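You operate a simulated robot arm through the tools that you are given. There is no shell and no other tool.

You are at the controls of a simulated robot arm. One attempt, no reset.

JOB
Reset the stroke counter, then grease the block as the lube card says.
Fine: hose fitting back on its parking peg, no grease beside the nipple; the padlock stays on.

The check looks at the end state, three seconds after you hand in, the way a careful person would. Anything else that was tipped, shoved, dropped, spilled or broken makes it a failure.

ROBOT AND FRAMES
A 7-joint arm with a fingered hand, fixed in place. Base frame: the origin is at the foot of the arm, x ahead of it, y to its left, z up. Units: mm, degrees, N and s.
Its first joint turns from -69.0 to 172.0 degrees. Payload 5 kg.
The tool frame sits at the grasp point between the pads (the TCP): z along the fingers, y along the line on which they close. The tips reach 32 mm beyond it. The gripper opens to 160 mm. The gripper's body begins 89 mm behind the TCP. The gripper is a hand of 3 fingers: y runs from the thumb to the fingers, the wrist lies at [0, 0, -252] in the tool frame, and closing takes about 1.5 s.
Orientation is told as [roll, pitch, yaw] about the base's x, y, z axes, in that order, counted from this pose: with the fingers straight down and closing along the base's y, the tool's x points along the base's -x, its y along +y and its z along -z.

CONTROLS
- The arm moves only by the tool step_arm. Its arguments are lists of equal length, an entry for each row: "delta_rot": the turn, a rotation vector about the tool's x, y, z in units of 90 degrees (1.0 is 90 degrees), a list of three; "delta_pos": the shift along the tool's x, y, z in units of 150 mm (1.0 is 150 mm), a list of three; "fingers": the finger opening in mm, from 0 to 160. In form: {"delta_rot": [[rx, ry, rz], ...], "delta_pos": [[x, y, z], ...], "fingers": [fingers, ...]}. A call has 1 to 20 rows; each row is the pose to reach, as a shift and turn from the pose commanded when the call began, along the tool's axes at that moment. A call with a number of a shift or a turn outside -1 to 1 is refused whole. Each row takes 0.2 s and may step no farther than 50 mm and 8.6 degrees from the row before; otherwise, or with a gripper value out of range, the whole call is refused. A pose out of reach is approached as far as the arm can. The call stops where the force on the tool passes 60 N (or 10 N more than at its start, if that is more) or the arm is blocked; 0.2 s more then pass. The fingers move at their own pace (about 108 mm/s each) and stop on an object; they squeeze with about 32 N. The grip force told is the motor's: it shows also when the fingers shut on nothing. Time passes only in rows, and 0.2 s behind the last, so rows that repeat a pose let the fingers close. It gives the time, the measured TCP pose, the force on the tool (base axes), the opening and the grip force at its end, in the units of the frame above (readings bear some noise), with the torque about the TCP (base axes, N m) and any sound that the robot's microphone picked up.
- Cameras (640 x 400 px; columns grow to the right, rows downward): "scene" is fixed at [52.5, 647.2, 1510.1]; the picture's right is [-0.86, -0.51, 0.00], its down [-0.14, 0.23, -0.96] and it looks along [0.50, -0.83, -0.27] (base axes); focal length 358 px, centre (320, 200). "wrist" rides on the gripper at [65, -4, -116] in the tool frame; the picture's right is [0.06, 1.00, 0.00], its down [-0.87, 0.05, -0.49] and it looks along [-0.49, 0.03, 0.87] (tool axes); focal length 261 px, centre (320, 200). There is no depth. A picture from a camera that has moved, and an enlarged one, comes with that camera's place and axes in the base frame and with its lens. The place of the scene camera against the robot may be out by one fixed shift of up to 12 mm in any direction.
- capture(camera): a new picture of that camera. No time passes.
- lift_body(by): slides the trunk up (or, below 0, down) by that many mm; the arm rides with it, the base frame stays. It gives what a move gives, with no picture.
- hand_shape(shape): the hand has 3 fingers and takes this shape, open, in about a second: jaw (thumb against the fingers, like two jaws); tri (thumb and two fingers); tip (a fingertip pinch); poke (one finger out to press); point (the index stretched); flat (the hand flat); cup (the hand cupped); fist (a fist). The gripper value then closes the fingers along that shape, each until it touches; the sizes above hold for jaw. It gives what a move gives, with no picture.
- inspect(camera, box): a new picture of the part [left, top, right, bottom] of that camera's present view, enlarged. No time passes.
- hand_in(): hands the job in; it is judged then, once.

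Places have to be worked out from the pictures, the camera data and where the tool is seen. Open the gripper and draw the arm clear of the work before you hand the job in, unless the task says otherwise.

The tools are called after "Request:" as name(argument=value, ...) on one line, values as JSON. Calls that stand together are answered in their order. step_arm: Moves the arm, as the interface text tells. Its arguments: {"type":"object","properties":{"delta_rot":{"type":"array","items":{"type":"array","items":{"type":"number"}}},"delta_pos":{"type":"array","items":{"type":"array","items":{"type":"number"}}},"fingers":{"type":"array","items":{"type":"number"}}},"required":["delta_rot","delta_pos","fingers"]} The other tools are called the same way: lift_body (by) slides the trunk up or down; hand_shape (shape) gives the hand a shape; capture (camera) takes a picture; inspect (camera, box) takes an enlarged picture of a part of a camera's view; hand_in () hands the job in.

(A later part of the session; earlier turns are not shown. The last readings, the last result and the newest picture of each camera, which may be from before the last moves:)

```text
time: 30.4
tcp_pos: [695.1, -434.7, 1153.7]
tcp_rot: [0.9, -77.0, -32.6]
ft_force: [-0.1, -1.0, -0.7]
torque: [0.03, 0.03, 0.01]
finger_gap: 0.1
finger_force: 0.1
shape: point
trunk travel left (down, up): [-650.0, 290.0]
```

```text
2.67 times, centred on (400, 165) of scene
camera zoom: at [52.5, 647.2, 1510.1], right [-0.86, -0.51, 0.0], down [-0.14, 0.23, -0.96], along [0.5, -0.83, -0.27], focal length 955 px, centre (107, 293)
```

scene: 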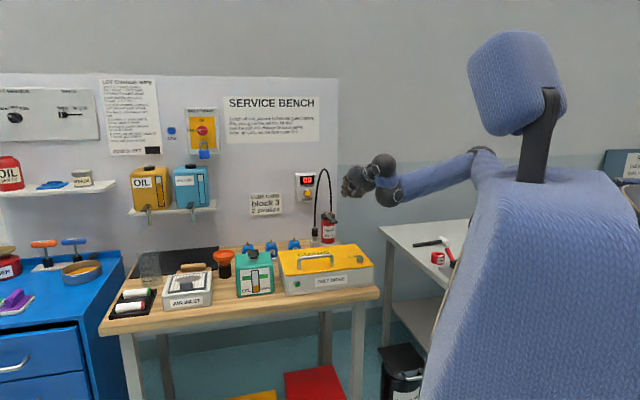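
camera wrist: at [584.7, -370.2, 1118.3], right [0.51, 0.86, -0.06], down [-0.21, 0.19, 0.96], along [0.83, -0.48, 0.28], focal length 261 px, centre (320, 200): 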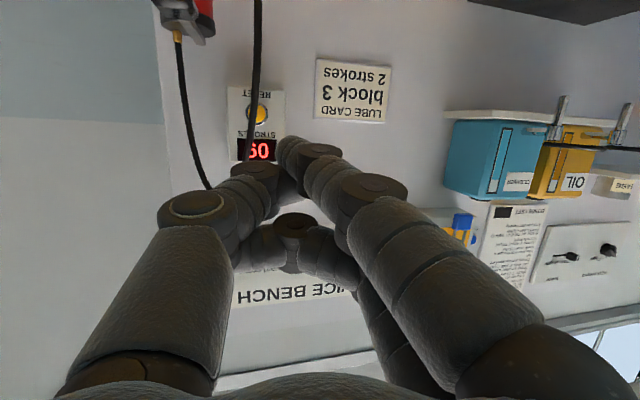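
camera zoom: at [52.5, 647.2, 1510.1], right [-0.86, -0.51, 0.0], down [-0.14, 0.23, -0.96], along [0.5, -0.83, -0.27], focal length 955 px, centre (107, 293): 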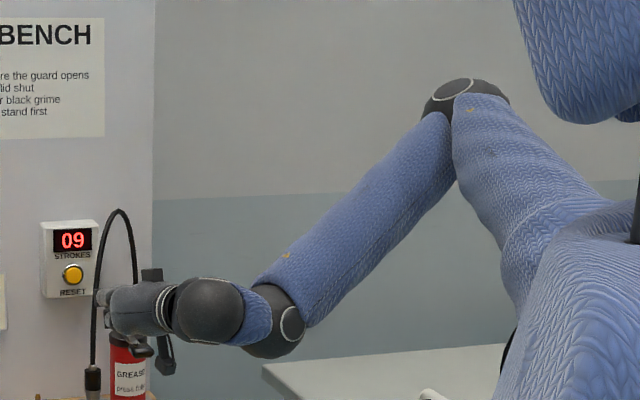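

With level closing, the hand bends forward freely. Now I roll it -90° about its axis, which puts it on edge with the camera to the right.

Request:
step_arm(delta_rot=[[0, 0, -0.09], [0, 0, -0.18], [0, 0, -0.27], [0, 0, -0.36], [0, 0, -0.45], [0, 0, -0.54], [0, 0, -0.63], [0, 0, -0.72], [0, 0, -0.81], [0, 0, -0.9], [0, 0, -1.0], [0, 0, -1.0]], delta_pos=[[0, 0, 0], [0, 0, 0], [0, 0, 0], [0, 0, 0], [0, 0, 0], [0, 0, 0], [0, 0, 0], [0, 0, 0], [0, 0, 0], [0, 0, 0], [0, 0, 0], [0, 0, 0]], fingers=[0, 0, 0, 0, 0, 0, 0, 0, 0, 0, 0, 0])

Request:
capture(camera="wrist")

```text
refused: row 11 steps farther than a row can; nothing moved
```

```text
taken
camera wrist: at [584.7, -370.2, 1118.3], right [0.51, 0.86, -0.06], down [-0.21, 0.19, 0.96], along [0.83, -0.48, 0.28], focal length 261 px, centre (320, 200)
```

wrist: 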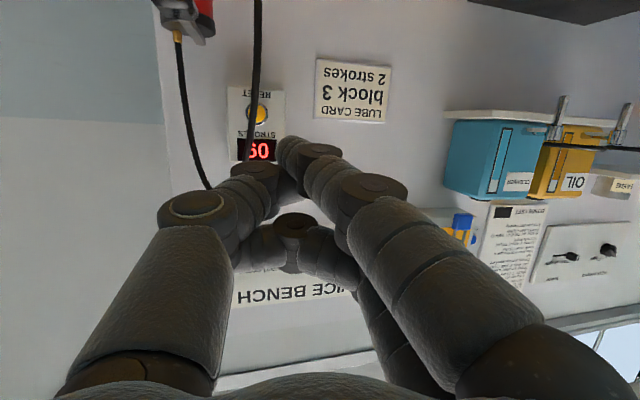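

One row stepped too far, so I resend the roll with even steps.

Request:
step_arm(delta_rot=[[0, 0, -0.09], [0, 0, -0.18], [0, 0, -0.27], [0, 0, -0.36], [0, 0, -0.45], [0, 0, -0.54], [0, 0, -0.63], [0, 0, -0.72], [0, 0, -0.81], [0, 0, -0.9], [0, 0, -0.98], [0, 0, -0.98]], delta_pos=[[0, 0, 0], [0, 0, 0], [0, 0, 0], [0, 0, 0], [0, 0, 0], [0, 0, 0], [0, 0, 0], [0, 0, 0], [0, 0, 0], [0, 0, 0], [0, 0, 0], [0, 0, 0]], fingers=[0, 0, 0, 0, 0, 0, 0, 0, 0, 0, 0, 0])

Request:
capture(camera="wrist")

```text
time: 33.0
tcp_pos: [694.8, -432.9, 1154.1]
tcp_rot: [-77.0, -1.9, 57.8]
ft_force: [-0.6, 0.3, 0.2]
torque: [0.03, 0.01, 0.0]
finger_gap: 0.0
finger_force: 0.0
shape: point
trunk travel left (down, up): [-650.0, 290.0]
```

```text
taken
camera wrist: at [564.6, -429.3, 1183.6], right [-0.21, 0.09, -0.97], down [0.04, 1.0, 0.09], along [0.98, -0.03, -0.21], focal length 261 px, centre (320, 200)
```

wrist: 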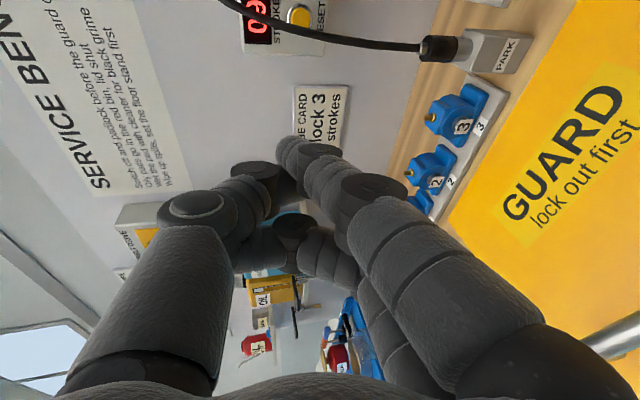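

The on-edge hand works in this roll. I swing the pointing direction toward the button (azimuth about -70°, level) while moving out to about (825, -492, 1113), left of the hose.

Request:
step_arm(delta_rot=[[0.0243, 0.0706, 0.0049], [0.0485, 0.1412, 0.0098], [0.0728, 0.2118, 0.0147], [0.0971, 0.2823, 0.0195], [0.1213, 0.3529, 0.0244], [0.1456, 0.4235, 0.0293], [0.1456, 0.4235, 0.0293], [0.1456, 0.4235, 0.0293]], delta_pos=[[-0.019, 0.01, 0.165], [-0.038, 0.019, 0.33], [-0.057, 0.029, 0.495], [-0.075, 0.038, 0.66], [-0.094, 0.048, 0.825], [-0.113, 0.057, 0.99], [-0.113, 0.057, 0.99], [-0.113, 0.057, 0.99]], fingers=[0, 0, 0, 0, 0, 0, 0, 0])

Request:
capture(camera="wrist")

Request:
capture(camera="scene")

```text
time: 34.8
tcp_pos: [812.1, -542.8, 1127.4]
tcp_rot: [-87.1, 0.1, 30.6]
ft_force: [0.6, 1.2, 0.3]
torque: [-0.01, 0.0, -0.01]
finger_gap: 0.1
finger_force: 0.0
shape: point
out of reach, approached as far as the arm can: row 3, 4, 5, 6, 7, 8
trunk travel left (down, up): [-650.0, 290.0]
```

```text
taken
camera wrist: at [697.1, -475.9, 1138.2], right [-0.08, 0.01, -1.0], down [0.5, 0.87, -0.03], along [0.86, -0.5, -0.07], focal length 261 px, centre (320, 200)
```

wrist: 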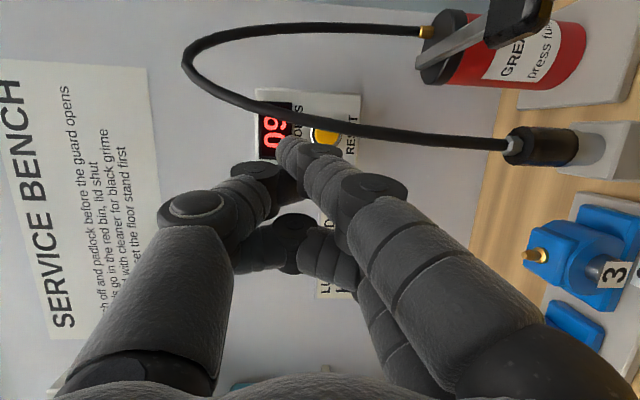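

```text
taken
```

scene: 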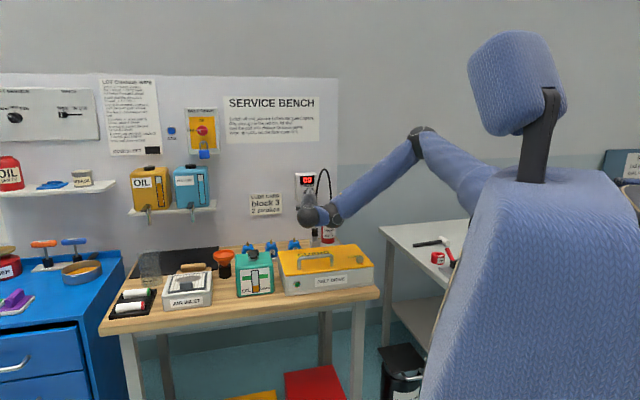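

The sideways bend is limited by how steeply the forearm slopes, so a lower shoulder will help. I raise the hand 120 mm first, then lower the trunk to keep clear of the guard and blocks.

Request:
step_arm(delta_rot=[[0, 0, 0], [0, 0, 0], [0, 0, 0], [0, 0, 0]], delta_pos=[[0, -0.27, -0.1], [0, -0.54, -0.2], [0, -0.8, -0.3], [0, -0.8, -0.3]], fingers=[0, 0, 0, 0])

```text
time: 35.8
tcp_pos: [801.3, -534.3, 1245.1]
tcp_rot: [-87.4, 0.0, 31.6]
ft_force: [0.0, 0.6, -0.2]
torque: [-0.03, -0.05, 0.03]
finger_gap: 0.2
finger_force: 0.2
shape: point
out of reach, approached as far as the arm can: row 1, 2, 3, 4
trunk travel left (down, up): [-650.0, 290.0]
```

The hand is at z=1245, so I lower the trunk 130 mm.

Request:
lift_body(by=-130)

Request:
step_arm(delta_rot=[[0, 0, 0], [0, 0, 0], [0, 0, 0], [0, 0, 0]], delta_pos=[[0, -0.27, 0], [0, -0.54, 0], [0, -0.8, 0], [0, -0.8, 0]], fingers=[0, 0, 0, 0])

Request:
capture(camera="scene")

```text
time: 37.3
tcp_pos: [801.9, -534.3, 1116.4]
tcp_rot: [-87.4, 0.1, 31.6]
ft_force: [-0.2, 0.1, 1.1]
torque: [0.01, 0.0, -0.01]
finger_gap: 0.3
finger_force: 0.0
shape: point
trunk travel left (down, up): [-520.0, 420.0]
```

```text
time: 38.3
tcp_pos: [805.1, -538.6, 1234.5]
tcp_rot: [-87.4, 0.0, 31.8]
ft_force: [0.1, 0.6, 0.5]
torque: [0.03, -0.01, -0.01]
finger_gap: 0.2
finger_force: 0.0
shape: point
trunk travel left (down, up): [-520.0, 420.0]
```

```text
taken
```

scene: 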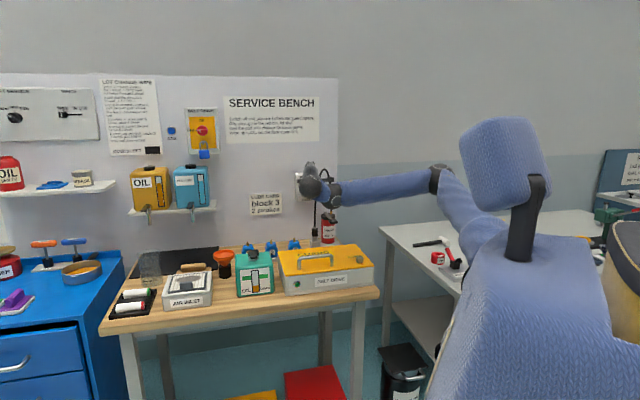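

The forearm is nearly level now. I turn the pointing direction to about -72° azimuth and go to the standoff left of the hose.

Request:
step_arm(delta_rot=[[0, 0.04, 0], [0, 0.08, 0], [0, 0.12, 0], [0, 0.155, 0], [0, 0.155, 0], [0, 0.155, 0]], delta_pos=[[-0.115, 0.107, 0.026], [-0.231, 0.213, 0.052], [-0.346, 0.32, 0.078], [-0.462, 0.427, 0.104], [-0.462, 0.427, 0.104], [-0.462, 0.427, 0.104]], fingers=[0, 0, 0, 0, 0, 0])

Request:
capture(camera="wrist")

```text
time: 39.7
tcp_pos: [894.2, -592.4, 1183.5]
tcp_rot: [-89.3, 0.6, 21.9]
ft_force: [0.3, -1.0, 0.5]
torque: [0.0, 0.0, -0.01]
finger_gap: 0.2
finger_force: 0.1
shape: point
out of reach, approached as far as the arm can: row 1, 2, 3, 4, 5, 6
trunk travel left (down, up): [-520.0, 420.0]
```

```text
taken
camera wrist: at [791.4, -508.3, 1189.8], right [-0.07, -0.02, -1.0], down [0.62, 0.78, -0.06], along [0.78, -0.62, -0.04], focal length 261 px, centre (320, 200)
```

wrist: 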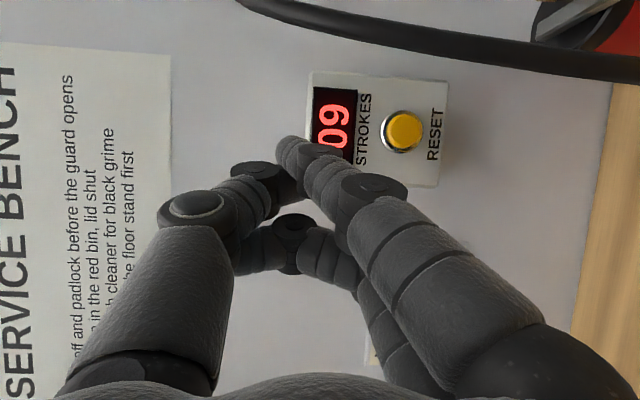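

The hand now points at about -68° azimuth, clear of the hose, and my button estimate matches its pixel position. The index tip has to go 85 mm down and 67 mm forward. I use the trunk for the drop, since it is exact.

Request:
lift_body(by=-85)

Request:
capture(camera="wrist")

Request:
capture(camera="scene")

```text
time: 40.9
tcp_pos: [894.1, -592.1, 1099.5]
tcp_rot: [-89.4, 0.4, 22.0]
ft_force: [0.4, -0.3, -1.1]
torque: [0.01, 0.0, 0.01]
finger_gap: 0.1
finger_force: 0.1
shape: point
trunk travel left (down, up): [-435.0, 505.0]
```

```text
taken
camera wrist: at [790.7, -508.4, 1105.6], right [-0.07, -0.02, -1.0], down [0.62, 0.78, -0.06], along [0.78, -0.62, -0.04], focal length 261 px, centre (320, 200)
```

wrist: 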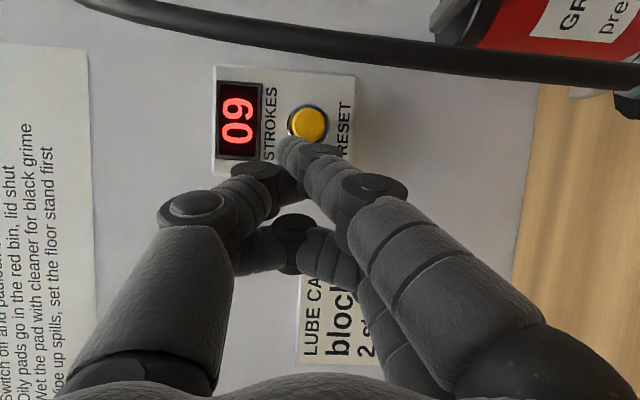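

```text
taken
```

scene: 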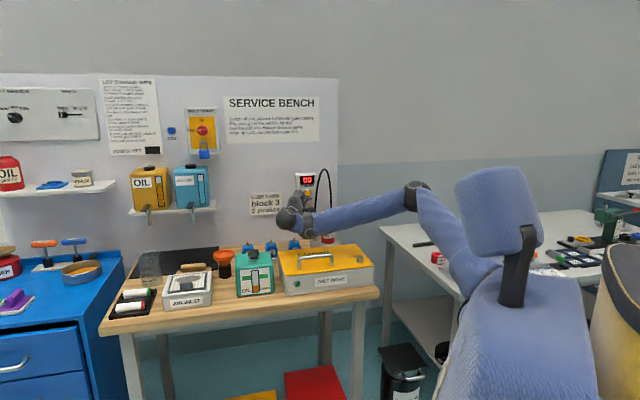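

The button is aligned with the index tip to within 2 mm and about 67 mm ahead. I advance 45 mm along the tool axis and check.

Request:
step_arm(delta_rot=[[0, 0, 0], [0, 0, 0], [0, 0, 0], [0, 0, 0]], delta_pos=[[0, 0, 0.1], [0, 0, 0.2], [0, 0, 0.3], [0, 0, 0.3]], fingers=[0, 0, 0, 0])

Request:
capture(camera="wrist")

Request:
inspect(camera="scene", box=[260, 155, 380, 230])

```text
time: 41.9
tcp_pos: [908.6, -635.0, 1099.8]
tcp_rot: [-89.4, 0.5, 21.9]
ft_force: [0.0, 0.0, -0.1]
torque: [0.01, 0.0, 0.0]
finger_gap: 0.0
finger_force: 0.0
shape: point
trunk travel left (down, up): [-435.0, 505.0]
```

```text
taken
camera wrist: at [806.6, -551.0, 1106.5], right [-0.07, -0.02, -1.0], down [0.62, 0.78, -0.06], along [0.78, -0.62, -0.04], focal length 261 px, centre (320, 200)
```

wrist: 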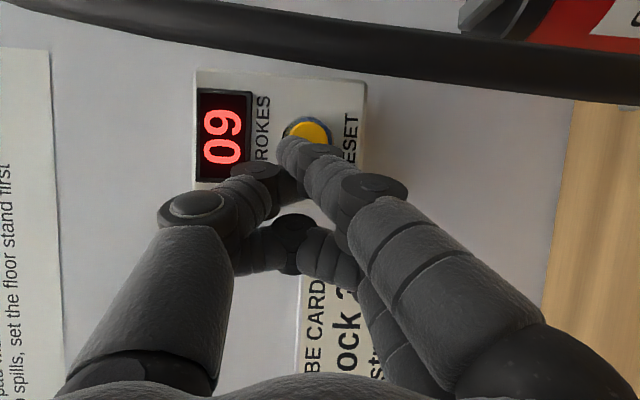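

```text
5.33 times, centred on (320, 192) of scene
camera zoom: at [52.5, 647.2, 1510.1], right [-0.86, -0.51, 0.0], down [-0.14, 0.23, -0.96], along [0.5, -0.83, -0.27], focal length 1910 px, centre (320, 240)
```

zoom: 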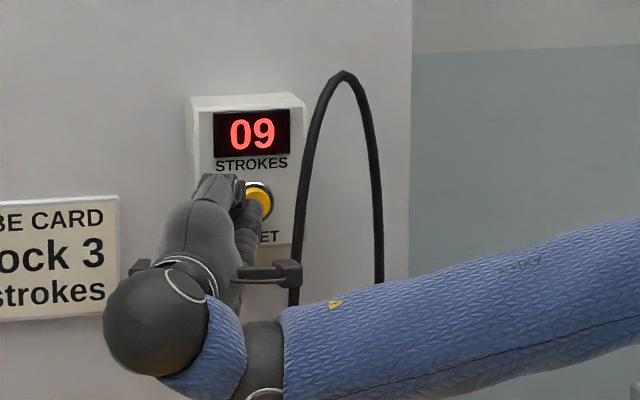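

The finger is right in front of the button with the hose clear. I creep forward, first to the expected contact and then a few millimetres past it.

Request:
step_arm(delta_rot=[[0, 0, 0], [0, 0, 0], [0, 0, 0], [0, 0, 0], [0, 0, 0]], delta_pos=[[0, 0, 0.04], [0, 0, 0.08], [0, 0, 0.12], [0, 0, 0.15], [0, 0, 0.17]], fingers=[0, 0, 0, 0, 0])

Request:
inspect(camera="wrist", box=[180, 50, 380, 175])

Request:
inspect(camera="scene", box=[280, 160, 360, 210])

```text
time: 43.1
tcp_pos: [921.3, -657.2, 1098.6]
tcp_rot: [-89.4, 0.5, 22.0]
ft_force: [0.1, 0.3, -0.1]
torque: [0.0, 0.0, 0.0]
finger_gap: 0.2
finger_force: 0.0
shape: point
trunk travel left (down, up): [-435.0, 505.0]
```

```text
3.20 times, centred on (280, 112) of wrist
camera zoom: at [816.6, -574.1, 1104.9], right [-0.07, -0.02, -1.0], down [0.62, 0.78, -0.06], along [0.78, -0.62, -0.04], focal length 834 px, centre (448, 480)
```

zoom: 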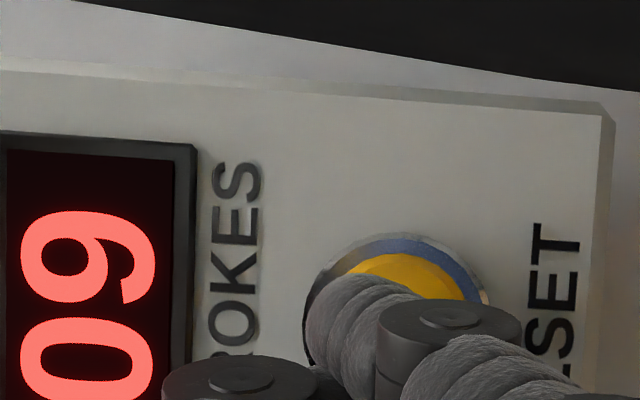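

```text
8.00 times, centred on (320, 185) of scene
camera zoom: at [52.5, 647.2, 1510.1], right [-0.86, -0.51, 0.0], down [-0.14, 0.23, -0.96], along [0.5, -0.83, -0.27], focal length 2865 px, centre (320, 320)
```

zoom: 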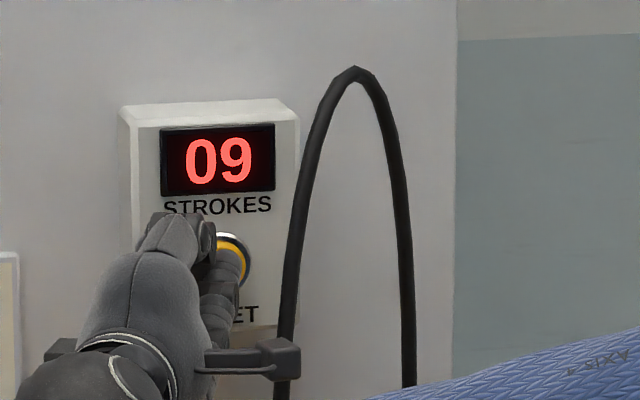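

There is no contact yet, and the tip sits a few millimetres above the button centre. I shift 6 mm down and 2 mm sideways, and keep creeping forward in 3 mm steps.

Request:
step_arm(delta_rot=[[0, 0, 0], [0, 0, 0], [0, 0, 0], [0, 0, 0], [0, 0, 0]], delta_pos=[[-0.015, 0.045, 0], [-0.015, 0.045, 0.02], [-0.015, 0.045, 0.04], [-0.015, 0.045, 0.06], [-0.015, 0.045, 0.08]], fingers=[0, 0, 0, 0, 0])

Request:
inspect(camera="wrist", box=[180, 50, 380, 175])

Request:
inspect(camera="scene", box=[280, 160, 360, 210])

```text
time: 44.3
tcp_pos: [925.9, -666.6, 1090.9]
tcp_rot: [-89.4, 0.6, 22.0]
ft_force: [-10.3, 17.7, -5.0]
torque: [-0.07, -0.06, -0.14]
finger_gap: 0.0
finger_force: 0.1
shape: point
trunk travel left (down, up): [-435.0, 505.0]
heard: click
```

```text
3.20 times, centred on (280, 112) of wrist
camera zoom: at [822.8, -582.2, 1098.0], right [-0.07, -0.02, -1.0], down [0.62, 0.78, -0.06], along [0.78, -0.62, -0.04], focal length 834 px, centre (448, 480)
```

zoom: 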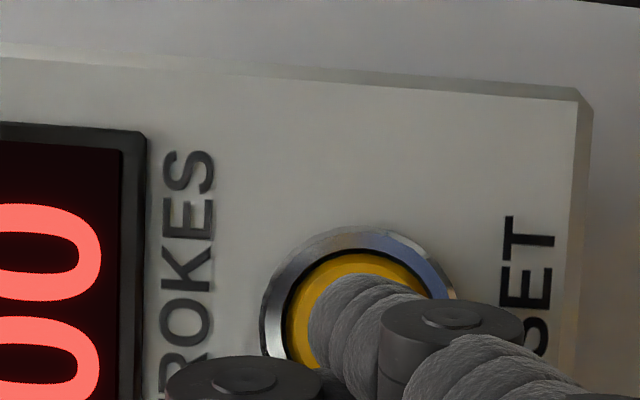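

```text
8.00 times, centred on (320, 185) of scene
camera zoom: at [52.5, 647.2, 1510.1], right [-0.86, -0.51, 0.0], down [-0.14, 0.23, -0.96], along [0.5, -0.83, -0.27], focal length 2865 px, centre (320, 320)
```

zoom: 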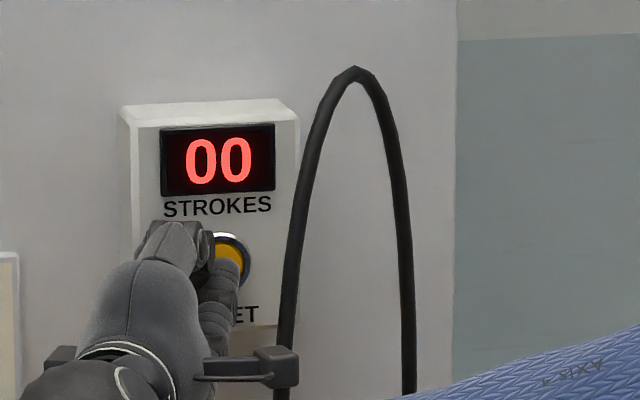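

A click sounded and the counter shows 00. I retreat straight back along the same line.

Request:
step_arm(delta_rot=[[0, 0, 0], [0, 0, 0], [0, 0, 0], [0, 0, 0], [0, 0, 0], [0, 0, 0]], delta_pos=[[0, 0, -0.1], [0, 0, -0.3], [0, 0, -0.5], [0, 0, -0.7], [0, 0, -0.9], [0, 0, -0.9]], fingers=[0, 0, 0, 0, 0, 0])

Request:
capture(camera="wrist")

Request:
capture(camera="scene")

```text
time: 45.7
tcp_pos: [887.7, -574.8, 1092.7]
tcp_rot: [-90.1, 0.5, 23.5]
ft_force: [-0.5, -0.2, -0.6]
torque: [0.01, 0.01, 0.0]
finger_gap: 0.0
finger_force: 0.1
shape: point
out of reach, approached as far as the arm can: row 4, 5, 6
trunk travel left (down, up): [-435.0, 505.0]
```

```text
taken
camera wrist: at [782.3, -494.2, 1097.6], right [-0.07, -0.03, -1.0], down [0.6, 0.8, -0.06], along [0.8, -0.6, -0.03], focal length 261 px, centre (320, 200)
```

wrist: 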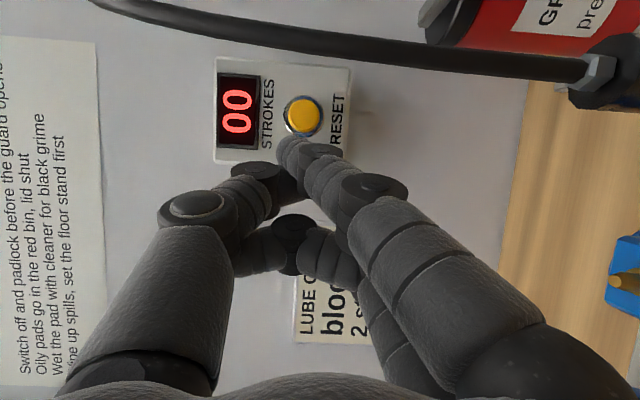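

```text
taken
```

scene: 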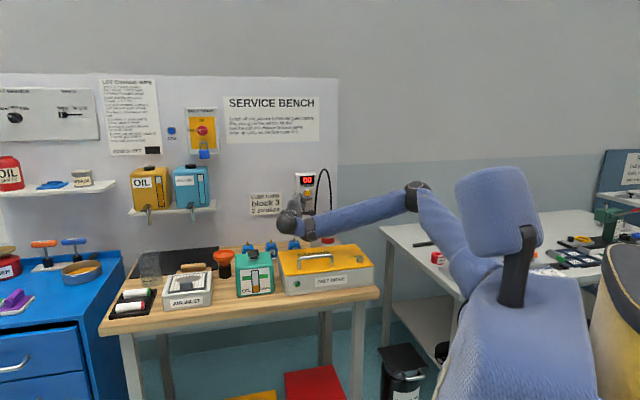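

The reset is done. Next comes the hose fitting. In free space I turn to a forward-tilted orientation (60° below level, closing along the bench row) and come back from the hose.

Request:
step_arm(delta_rot=[[-0.0553, 0.028, 0.065], [-0.1106, 0.056, 0.1299], [-0.1659, 0.084, 0.1949], [-0.2212, 0.112, 0.2598], [-0.2765, 0.14, 0.3248], [-0.3319, 0.168, 0.3898], [-0.3872, 0.196, 0.4547], [-0.4425, 0.224, 0.5197], [-0.4978, 0.252, 0.5846], [-0.5531, 0.28, 0.6496], [-0.6084, 0.308, 0.7145], [-0.6637, 0.336, 0.7795], [-0.6637, 0.336, 0.7795], [-0.6637, 0.336, 0.7795]], delta_pos=[[0.06, -0.04, -0.15], [0.12, -0.08, -0.3], [0.18, -0.12, -0.4], [0.24, -0.16, -0.5], [0.3, -0.2, -0.6], [0.36, -0.23, -0.68], [0.42, -0.26, -0.74], [0.48, -0.3, -0.78], [0.53, -0.34, -0.8], [0.583, -0.371, -0.8], [0.583, -0.371, -0.8], [0.583, -0.371, -0.8], [0.583, -0.371, -0.8], [0.583, -0.371, -0.8]], fingers=[0, 0, 0, 0, 0, 0, 0, 0, 0, 0, 0, 0, 0, 0])

Request:
capture(camera="wrist")

Request:
capture(camera="scene")

```text
time: 48.7
tcp_pos: [826.3, -657.4, 1162.1]
tcp_rot: [-77.1, -36.0, 17.3]
ft_force: [-0.5, 0.7, -0.7]
torque: [-0.01, 0.02, 0.01]
finger_gap: 0.1
finger_force: 0.1
shape: point
out of reach, approached as far as the arm can: row 1, 2, 3, 4, 5, 6, 7, 8, 9, 10, 11, 12, 13, 14
trunk travel left (down, up): [-435.0, 505.0]
```

```text
taken
camera wrist: at [726.6, -571.3, 1148.4], right [0.43, 0.37, -0.82], down [0.49, 0.67, 0.56], along [0.76, -0.65, 0.11], focal length 261 px, centre (320, 200)
```

wrist: 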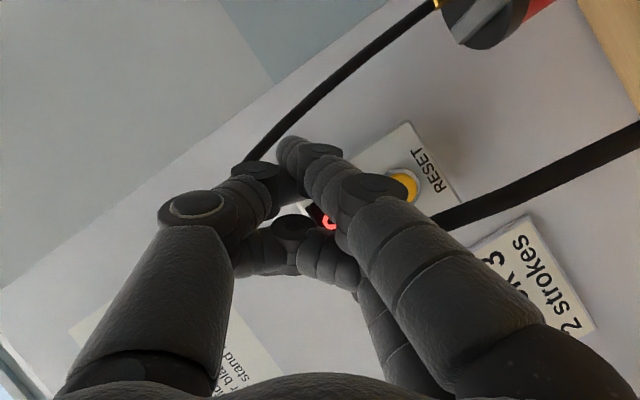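

```text
taken
```

scene: 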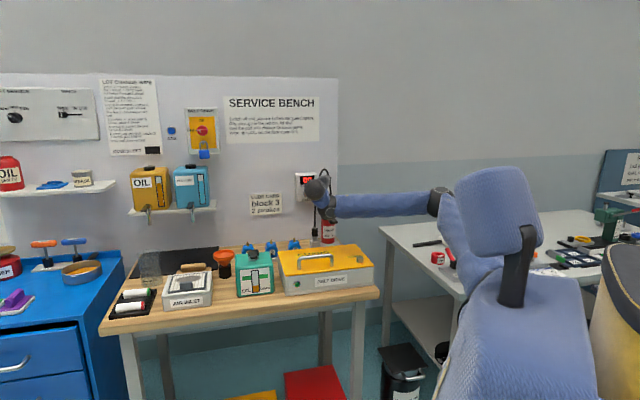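

The arm dodged toward the hose loop. The fingers now point through between the two hose legs, with no force felt. I withdraw straight back along the tool axis in small steps, keeping the orientation.

Request:
step_arm(delta_rot=[[0, 0, 0], [0, 0, 0]], delta_pos=[[0, 0, -0.1], [0, 0, -0.2]], fingers=[0, 0])

Request:
capture(camera="wrist")

Request:
inspect(camera="scene", box=[270, 150, 430, 250])

```text
time: 49.3
tcp_pos: [817.4, -641.8, 1170.3]
tcp_rot: [-78.4, -36.3, 18.9]
ft_force: [0.1, -0.2, -0.3]
torque: [-0.03, 0.01, -0.04]
finger_gap: 0.0
finger_force: 0.1
shape: point
out of reach, approached as far as the arm can: row 1, 2
trunk travel left (down, up): [-435.0, 505.0]
```

```text
taken
camera wrist: at [716.7, -557.5, 1154.8], right [0.43, 0.36, -0.83], down [0.48, 0.68, 0.55], along [0.76, -0.63, 0.12], focal length 261 px, centre (320, 200)
```

wrist: 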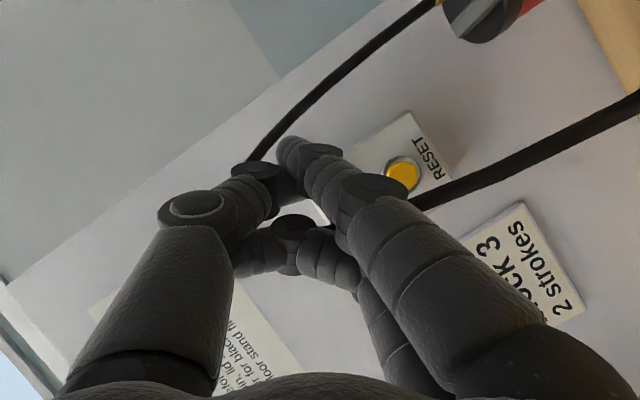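

```text
4.00 times, centred on (350, 200) of scene
camera zoom: at [52.5, 647.2, 1510.1], right [-0.86, -0.51, 0.0], down [-0.14, 0.23, -0.96], along [0.5, -0.83, -0.27], focal length 1433 px, centre (200, 200)
```

zoom: 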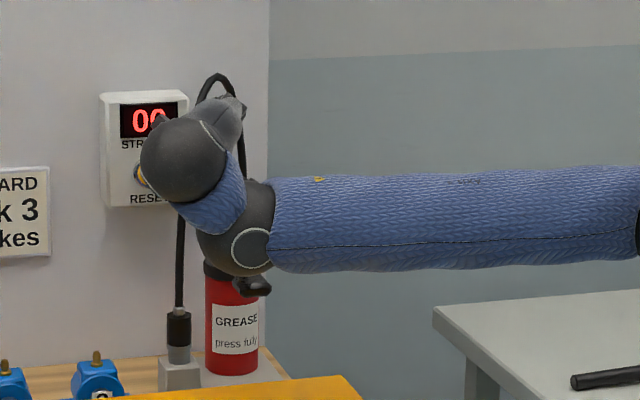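

Retreating works and the hose looks undisturbed. I continue backing out.

Request:
step_arm(delta_rot=[[0, 0, 0], [0, 0, 0], [0, 0, 0], [0, 0, 0]], delta_pos=[[0, 0, -0.2], [0, 0, -0.4], [0, 0, -0.6], [0, 0, -0.8]], fingers=[0, 0, 0, 0])

Request:
capture(camera="wrist")

Request:
inspect(camera="scene", box=[270, 150, 430, 250])

```text
time: 50.3
tcp_pos: [815.4, -642.2, 1170.7]
tcp_rot: [-78.3, -36.4, 19.0]
ft_force: [0.3, 0.5, -0.2]
torque: [0.01, 0.03, -0.02]
finger_gap: 0.0
finger_force: 0.0
shape: point
out of reach, approached as far as the arm can: row 1, 2, 3, 4
trunk travel left (down, up): [-435.0, 505.0]
```

```text
taken
camera wrist: at [713.1, -557.8, 1155.9], right [0.43, 0.36, -0.83], down [0.48, 0.69, 0.55], along [0.76, -0.63, 0.13], focal length 261 px, centre (320, 200)
```

wrist: 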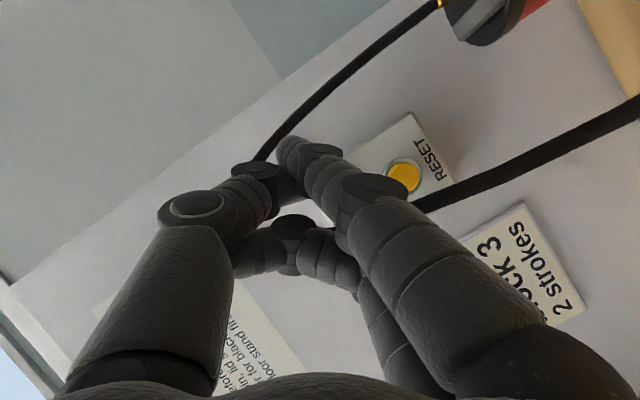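

```text
4.00 times, centred on (350, 200) of scene
camera zoom: at [52.5, 647.2, 1510.1], right [-0.86, -0.51, 0.0], down [-0.14, 0.23, -0.96], along [0.5, -0.83, -0.27], focal length 1433 px, centre (200, 200)
```

zoom: 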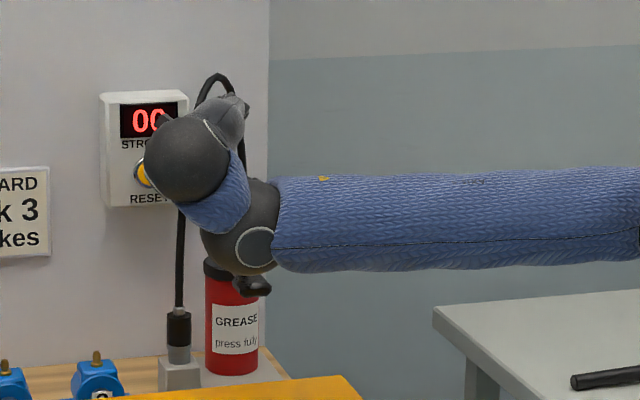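

It is stuck in pure retreat. Turning the pointing direction back toward the wall normal should relax the bend, so I combine a 15° turn with a 40 mm retreat.

Request:
step_arm(delta_rot=[[-0.033, -0.044, -0.01], [-0.067, -0.087, -0.019], [-0.1, -0.131, -0.029], [-0.1, -0.131, -0.029]], delta_pos=[[0.033, -0.006, -0.08], [0.067, -0.011, -0.165], [0.1, -0.017, -0.247], [0.1, -0.017, -0.247]], fingers=[0, 0, 0, 0])

Request:
capture(camera="wrist")

Request:
inspect(camera="scene", box=[270, 150, 430, 250])

```text
time: 51.3
tcp_pos: [789.3, -617.9, 1175.6]
tcp_rot: [-77.0, -36.1, 32.3]
ft_force: [0.6, -0.6, -0.1]
torque: [-0.02, -0.04, 0.01]
finger_gap: 0.1
finger_force: 0.2
shape: point
trunk travel left (down, up): [-435.0, 505.0]
```

```text
taken
camera wrist: at [670.3, -560.1, 1161.4], right [0.32, 0.47, -0.82], down [0.3, 0.77, 0.56], along [0.9, -0.43, 0.11], focal length 261 px, centre (320, 200)
```

wrist: 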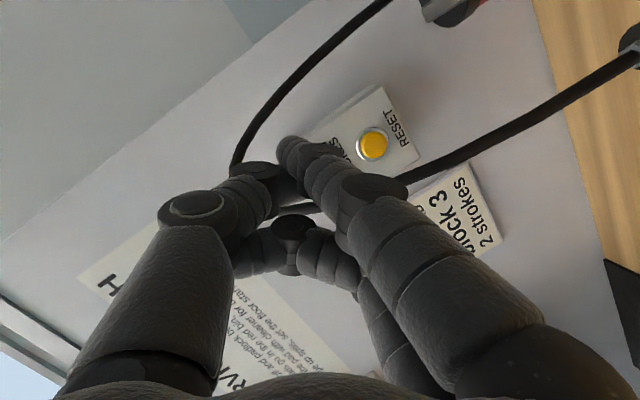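

```text
4.00 times, centred on (350, 200) of scene
camera zoom: at [52.5, 647.2, 1510.1], right [-0.86, -0.51, 0.0], down [-0.14, 0.23, -0.96], along [0.5, -0.83, -0.27], focal length 1433 px, centre (200, 200)
```

zoom: 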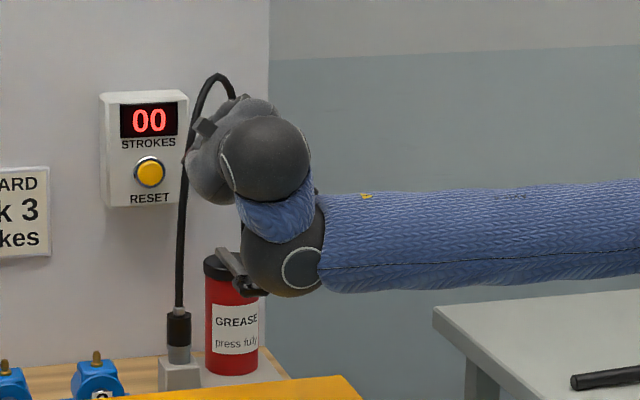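

Fully reached this time. I continue backing away from the wall by about 110 mm with a slight further turn.

Request:
step_arm(delta_rot=[[-0.013, -0.018, -0.004], [-0.027, -0.035, -0.008], [-0.04, -0.053, -0.012], [-0.053, -0.07, -0.016], [-0.053, -0.07, -0.016]], delta_pos=[[0.012, -0.009, -0.186], [0.025, -0.018, -0.372], [0.038, -0.026, -0.559], [0.05, -0.035, -0.745], [0.05, -0.035, -0.745]], fingers=[0, 0, 0, 0, 0])

Request:
capture(camera="wrist")

Request:
inspect(camera="scene", box=[270, 150, 430, 250])

```text
time: 52.5
tcp_pos: [711.6, -539.1, 1194.0]
tcp_rot: [-76.8, -36.2, 40.3]
ft_force: [-0.2, 0.8, 0.6]
torque: [-0.03, 0.0, 0.02]
finger_gap: 0.0
finger_force: 0.1
shape: point
trunk travel left (down, up): [-435.0, 505.0]
```

```text
taken
camera wrist: at [586.0, -499.0, 1182.0], right [0.25, 0.51, -0.82], down [0.19, 0.81, 0.56], along [0.95, -0.3, 0.11], focal length 261 px, centre (320, 200)
```

wrist: 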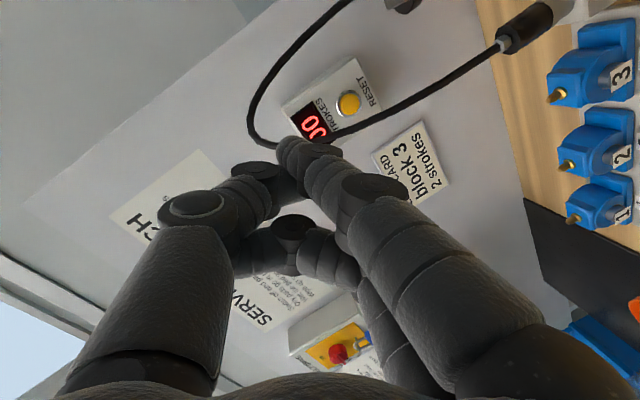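

```text
4.00 times, centred on (350, 200) of scene
camera zoom: at [52.5, 647.2, 1510.1], right [-0.86, -0.51, 0.0], down [-0.14, 0.23, -0.96], along [0.5, -0.83, -0.27], focal length 1433 px, centre (200, 200)
```

zoom: 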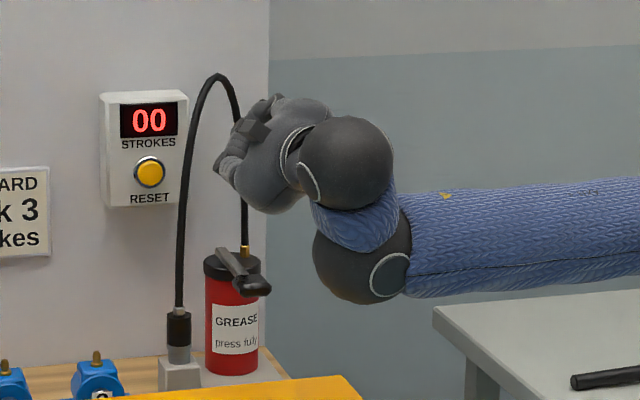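

Free of the loop, with the counter still at 00 and the fitting and lever unchanged. For a downward-tilted grasp the forearm should slope down, so I raise the trunk 130 mm.

Request:
lift_body(by=130)

```text
time: 54.1
tcp_pos: [711.7, -540.0, 1323.8]
tcp_rot: [-76.9, -36.0, 40.1]
ft_force: [0.6, -0.6, -0.1]
torque: [0.01, 0.03, -0.01]
finger_gap: 0.0
finger_force: 0.2
shape: point
trunk travel left (down, up): [-565.0, 375.0]
```

Now I rotate to the 60°-down orientation at around (742, -530, 1234), well away from the hose.

Request:
step_arm(delta_rot=[[-0.0228, 0.0527, 0.0575], [-0.0455, 0.1054, 0.115], [-0.0683, 0.1581, 0.1724], [-0.091, 0.2108, 0.2299], [-0.1138, 0.2635, 0.2874], [-0.1365, 0.3162, 0.3449], [-0.1593, 0.3689, 0.4024], [-0.182, 0.4216, 0.4598], [-0.2048, 0.4743, 0.5173], [-0.2275, 0.527, 0.5748], [-0.2275, 0.527, 0.5748]], delta_pos=[[0.02, 0.056, 0.021], [0.039, 0.113, 0.042], [0.059, 0.17, 0.063], [0.078, 0.226, 0.084], [0.098, 0.282, 0.105], [0.118, 0.339, 0.126], [0.137, 0.395, 0.147], [0.157, 0.452, 0.168], [0.176, 0.508, 0.189], [0.196, 0.565, 0.21], [0.196, 0.565, 0.21]], fingers=[0, 0, 0, 0, 0, 0, 0, 0, 0, 0, 0])

Request:
capture(camera="wrist")

Request:
capture(camera="scene")

```text
time: 56.5
tcp_pos: [634.4, -639.4, 1223.6]
tcp_rot: [-19.5, -68.7, -22.3]
ft_force: [0.0, 0.6, 0.3]
torque: [0.0, 0.02, 0.02]
finger_gap: 0.0
finger_force: 0.1
shape: point
out of reach, approached as far as the arm can: row 1, 2, 3, 4, 5, 6, 7, 8, 9, 10, 11
trunk travel left (down, up): [-565.0, 375.0]
```

```text
taken
camera wrist: at [531.0, -558.9, 1205.6], right [0.63, 0.76, -0.18], down [-0.01, 0.24, 0.97], along [0.78, -0.61, 0.15], focal length 261 px, centre (320, 200)
```

wrist: 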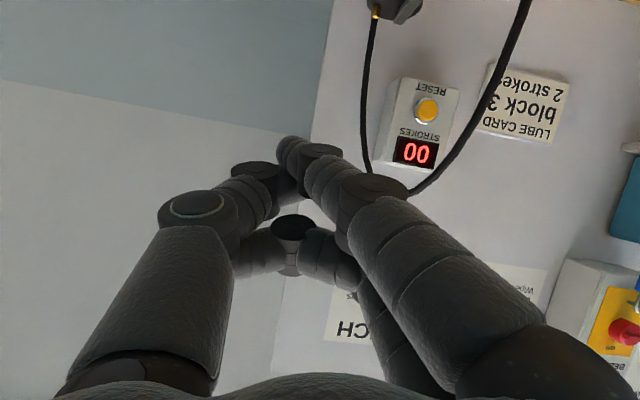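

```text
taken
```

scene: 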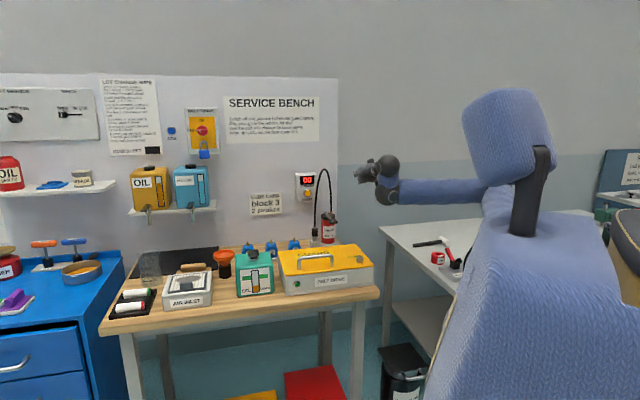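

Now I understand: the wrist cannot pass through the straight pose, so I have to swing the pointing direction around the forearm to get it bent downward. I try a 12° downward pitch with the wrist point held still.

Request:
step_arm(delta_rot=[[0, 0.045, 0], [0, 0.09, 0], [0, 0.133, 0], [0, 0.133, 0]], delta_pos=[[0.112, 0.028, -0.015], [0.225, 0.055, -0.03], [0.337, 0.083, -0.044], [0.337, 0.083, -0.044]], fingers=[0, 0, 0, 0])

Request:
inspect(camera="scene", box=[320, 110, 520, 235])

```text
time: 57.5
tcp_pos: [632.5, -642.5, 1223.4]
tcp_rot: [-19.6, -68.6, -22.3]
ft_force: [0.6, 0.3, 0.0]
torque: [-0.03, -0.01, 0.02]
finger_gap: 0.1
finger_force: 0.0
shape: point
out of reach, approached as far as the arm can: row 1, 2, 3, 4
trunk travel left (down, up): [-565.0, 375.0]
```

```text
3.20 times, centred on (420, 172) of scene
camera zoom: at [52.5, 647.2, 1510.1], right [-0.86, -0.51, 0.0], down [-0.14, 0.23, -0.96], along [0.5, -0.83, -0.27], focal length 1146 px, centre (0, 288)
```

zoom: 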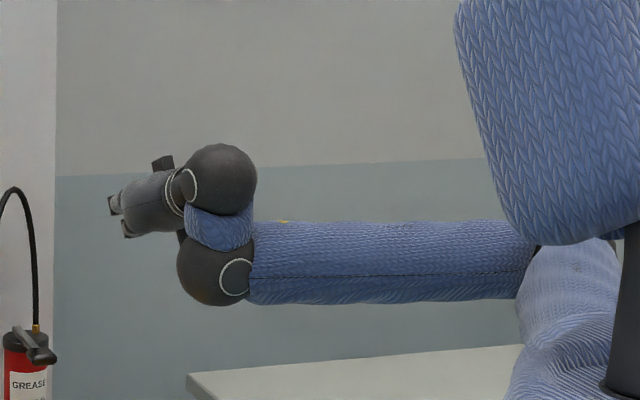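

The pitch is blocked here too. I first translate forward-left to get the shoulder away from its limit, keeping the orientation.

Request:
step_arm(delta_rot=[[0, 0, 0], [0, 0, 0], [0, 0, 0], [0, 0, 0], [0, 0, 0], [0, 0, 0]], delta_pos=[[0, 0.2, -0.065], [0, 0.4, -0.13], [0, 0.6, -0.195], [0, 0.8, -0.26], [-0.01, 0.97, -0.325], [-0.01, 0.97, -0.325]], fingers=[0, 0, 0, 0, 0, 0])

Request:
inspect(camera="scene", box=[320, 90, 560, 240])

```text
time: 58.9
tcp_pos: [642.9, -574.3, 1203.4]
tcp_rot: [-19.9, -69.2, -21.8]
ft_force: [-0.9, 0.9, -0.6]
torque: [-0.01, 0.0, 0.02]
finger_gap: 0.0
finger_force: 0.0
shape: point
out of reach, approached as far as the arm can: row 2, 3, 4, 5, 6
trunk travel left (down, up): [-565.0, 375.0]
```

```text
2.67 times, centred on (440, 165) of scene
camera zoom: at [52.5, 647.2, 1510.1], right [-0.86, -0.51, 0.0], down [-0.14, 0.23, -0.96], along [0.5, -0.83, -0.27], focal length 955 px, centre (0, 293)
```

zoom: 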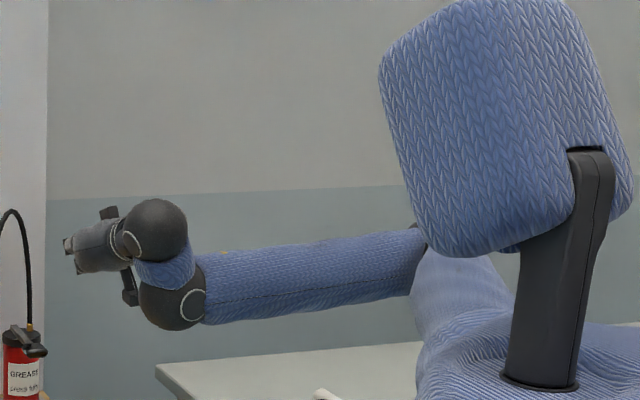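

It moved 70 mm left with the orientation held. I repeat, letting the hand go lower.

Request:
step_arm(delta_rot=[[0, 0, 0], [0, 0, 0], [0, 0, 0], [0, 0, 0], [0, 0, 0], [0, 0, 0]], delta_pos=[[0.066, 0.2, -0.048], [0.132, 0.4, -0.096], [0.198, 0.6, -0.144], [0.264, 0.8, -0.192], [0.33, 1.0, -0.24], [0.33, 1.0, -0.24]], fingers=[0, 0, 0, 0, 0, 0])

Request:
inspect(camera="scene", box=[320, 90, 560, 240])

```text
time: 60.3
tcp_pos: [687.9, -487.9, 1136.2]
tcp_rot: [-19.5, -69.9, -20.9]
ft_force: [0.6, 1.2, -0.2]
torque: [-0.01, 0.0, -0.04]
finger_gap: 0.2
finger_force: 0.1
shape: point
out of reach, approached as far as the arm can: row 1, 2, 3, 4, 5, 6
trunk travel left (down, up): [-565.0, 375.0]
```

```text
2.67 times, centred on (440, 165) of scene
camera zoom: at [52.5, 647.2, 1510.1], right [-0.86, -0.51, 0.0], down [-0.14, 0.23, -0.96], along [0.5, -0.83, -0.27], focal length 955 px, centre (0, 293)
```

zoom: 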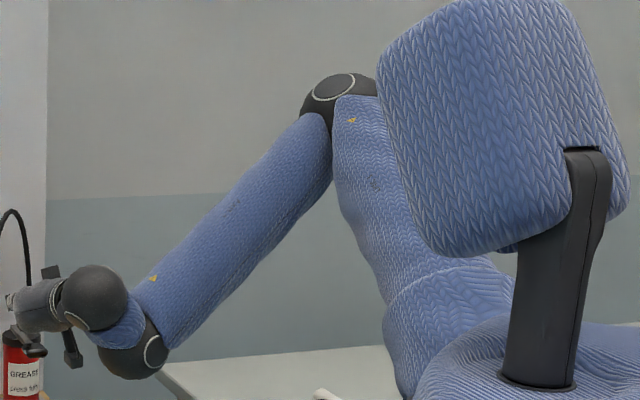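

I now see the wrist has two bending joints, and the short link folds up or unfolds as I roll the hand. Rolling negative about the tool axis unfolded it before, so I roll -90° here in free space.

Request:
step_arm(delta_rot=[[0, 0, -0.09], [0, 0, -0.18], [0, 0, -0.27], [0, 0, -0.36], [0, 0, -0.45], [0, 0, -0.54], [0, 0, -0.63], [0, 0, -0.72], [0, 0, -0.81], [0, 0, -0.9], [0, 0, -0.98], [0, 0, -0.98]], delta_pos=[[0, 0, 0], [0, 0, 0], [0, 0, 0], [0, 0, 0], [0, 0, 0], [0, 0, 0], [0, 0, 0], [0, 0, 0], [0, 0, 0], [0, 0, 0], [0, 0, 0], [0, 0, 0]], fingers=[0, 0, 0, 0, 0, 0, 0, 0, 0, 0, 0, 0])

Request:
inspect(camera="scene", box=[280, 90, 520, 240])

Request:
capture(camera="wrist")

```text
time: 62.9
tcp_pos: [683.6, -489.6, 1136.7]
tcp_rot: [-70.5, 1.9, 48.0]
ft_force: [-0.1, -0.1, -0.3]
torque: [-0.02, 0.0, 0.0]
finger_gap: 0.0
finger_force: 0.0
shape: point
out of reach, approached as far as the arm can: row 1, 2, 3, 4, 5, 6, 7, 8, 9, 10, 11, 12
trunk travel left (down, up): [-565.0, 375.0]
```

```text
2.67 times, centred on (400, 165) of scene
camera zoom: at [52.5, 647.2, 1510.1], right [-0.86, -0.51, 0.0], down [-0.14, 0.23, -0.96], along [0.5, -0.83, -0.27], focal length 955 px, centre (107, 293)
```

zoom: 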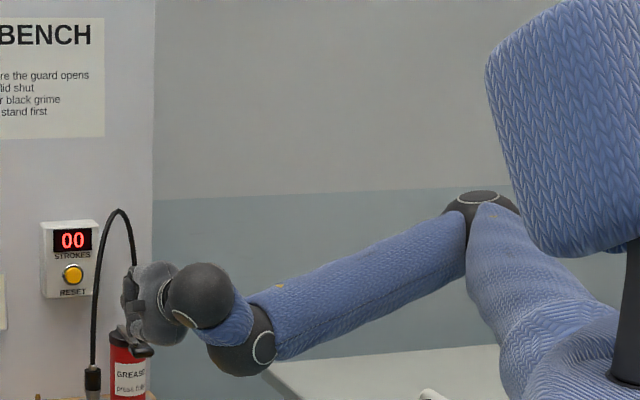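

```text
taken
camera wrist: at [560.5, -464.2, 1182.7], right [-0.31, 0.16, -0.94], down [0.23, 0.97, 0.09], along [0.92, -0.19, -0.33], focal length 261 px, centre (320, 200)
```

wrist: 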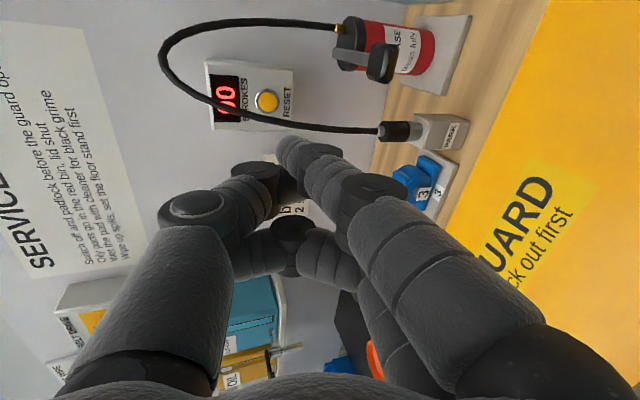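

The roll is done and the fitting and gun are visible in the wrist picture. Next I swing the pointing direction 25° to the left with the wrist point kept in place, so the side bend relaxes.

Request:
step_arm(delta_rot=[[0.0019, -0.0655, -0.023], [0.0038, -0.131, -0.046], [0.0056, -0.1965, -0.069], [0.0075, -0.262, -0.092], [0.0075, -0.262, -0.092]], delta_pos=[[-0.174, 0.008, -0.03], [-0.348, 0.015, -0.065], [-0.522, 0.022, -0.105], [-0.696, 0.03, -0.146], [-0.696, 0.03, -0.146]], fingers=[0, 0, 0, 0, 0])

Request:
inspect(camera="scene", box=[280, 90, 520, 240])

```text
time: 64.1
tcp_pos: [707.3, -369.8, 1135.2]
tcp_rot: [-71.3, 2.0, 71.1]
ft_force: [0.5, 0.3, 0.2]
torque: [-0.01, -0.02, 0.0]
finger_gap: 0.0
finger_force: 0.2
shape: point
out of reach, approached as far as the arm can: row 3, 4, 5
trunk travel left (down, up): [-565.0, 375.0]
```

```text
2.67 times, centred on (400, 165) of scene
camera zoom: at [52.5, 647.2, 1510.1], right [-0.86, -0.51, 0.0], down [-0.14, 0.23, -0.96], along [0.5, -0.83, -0.27], focal length 955 px, centre (107, 293)
```

zoom: 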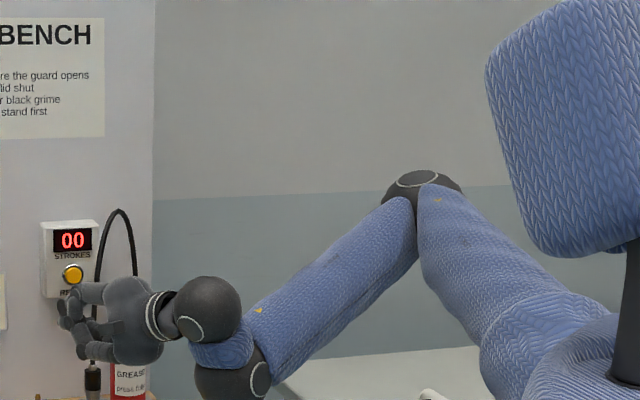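

The link is still folded up between forearm and hand. I look closely at the wrist joints from the scene camera.

Request:
inspect(camera="scene", box=[296, 180, 392, 240])

Request:
capture(camera="wrist")

```text
6.67 times, centred on (344, 210) of scene
camera zoom: at [52.5, 647.2, 1510.1], right [-0.86, -0.51, 0.0], down [-0.14, 0.23, -0.96], along [0.5, -0.83, -0.27], focal length 2388 px, centre (160, 133)
```

zoom: 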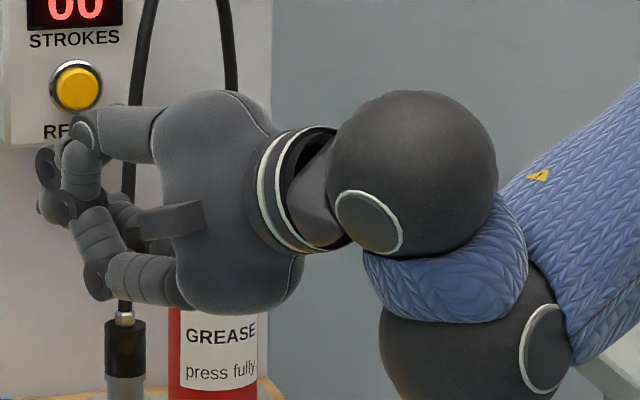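

```text
taken
camera wrist: at [584.2, -395.0, 1180.2], right [-0.34, 0.01, -0.94], down [-0.17, 0.98, 0.08], along [0.93, 0.19, -0.33], focal length 261 px, centre (320, 200)
```

wrist: 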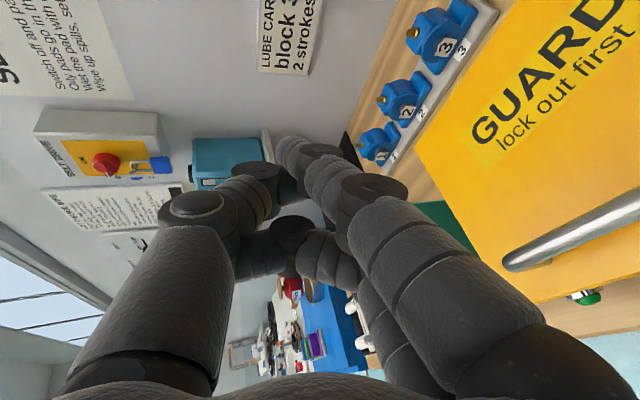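

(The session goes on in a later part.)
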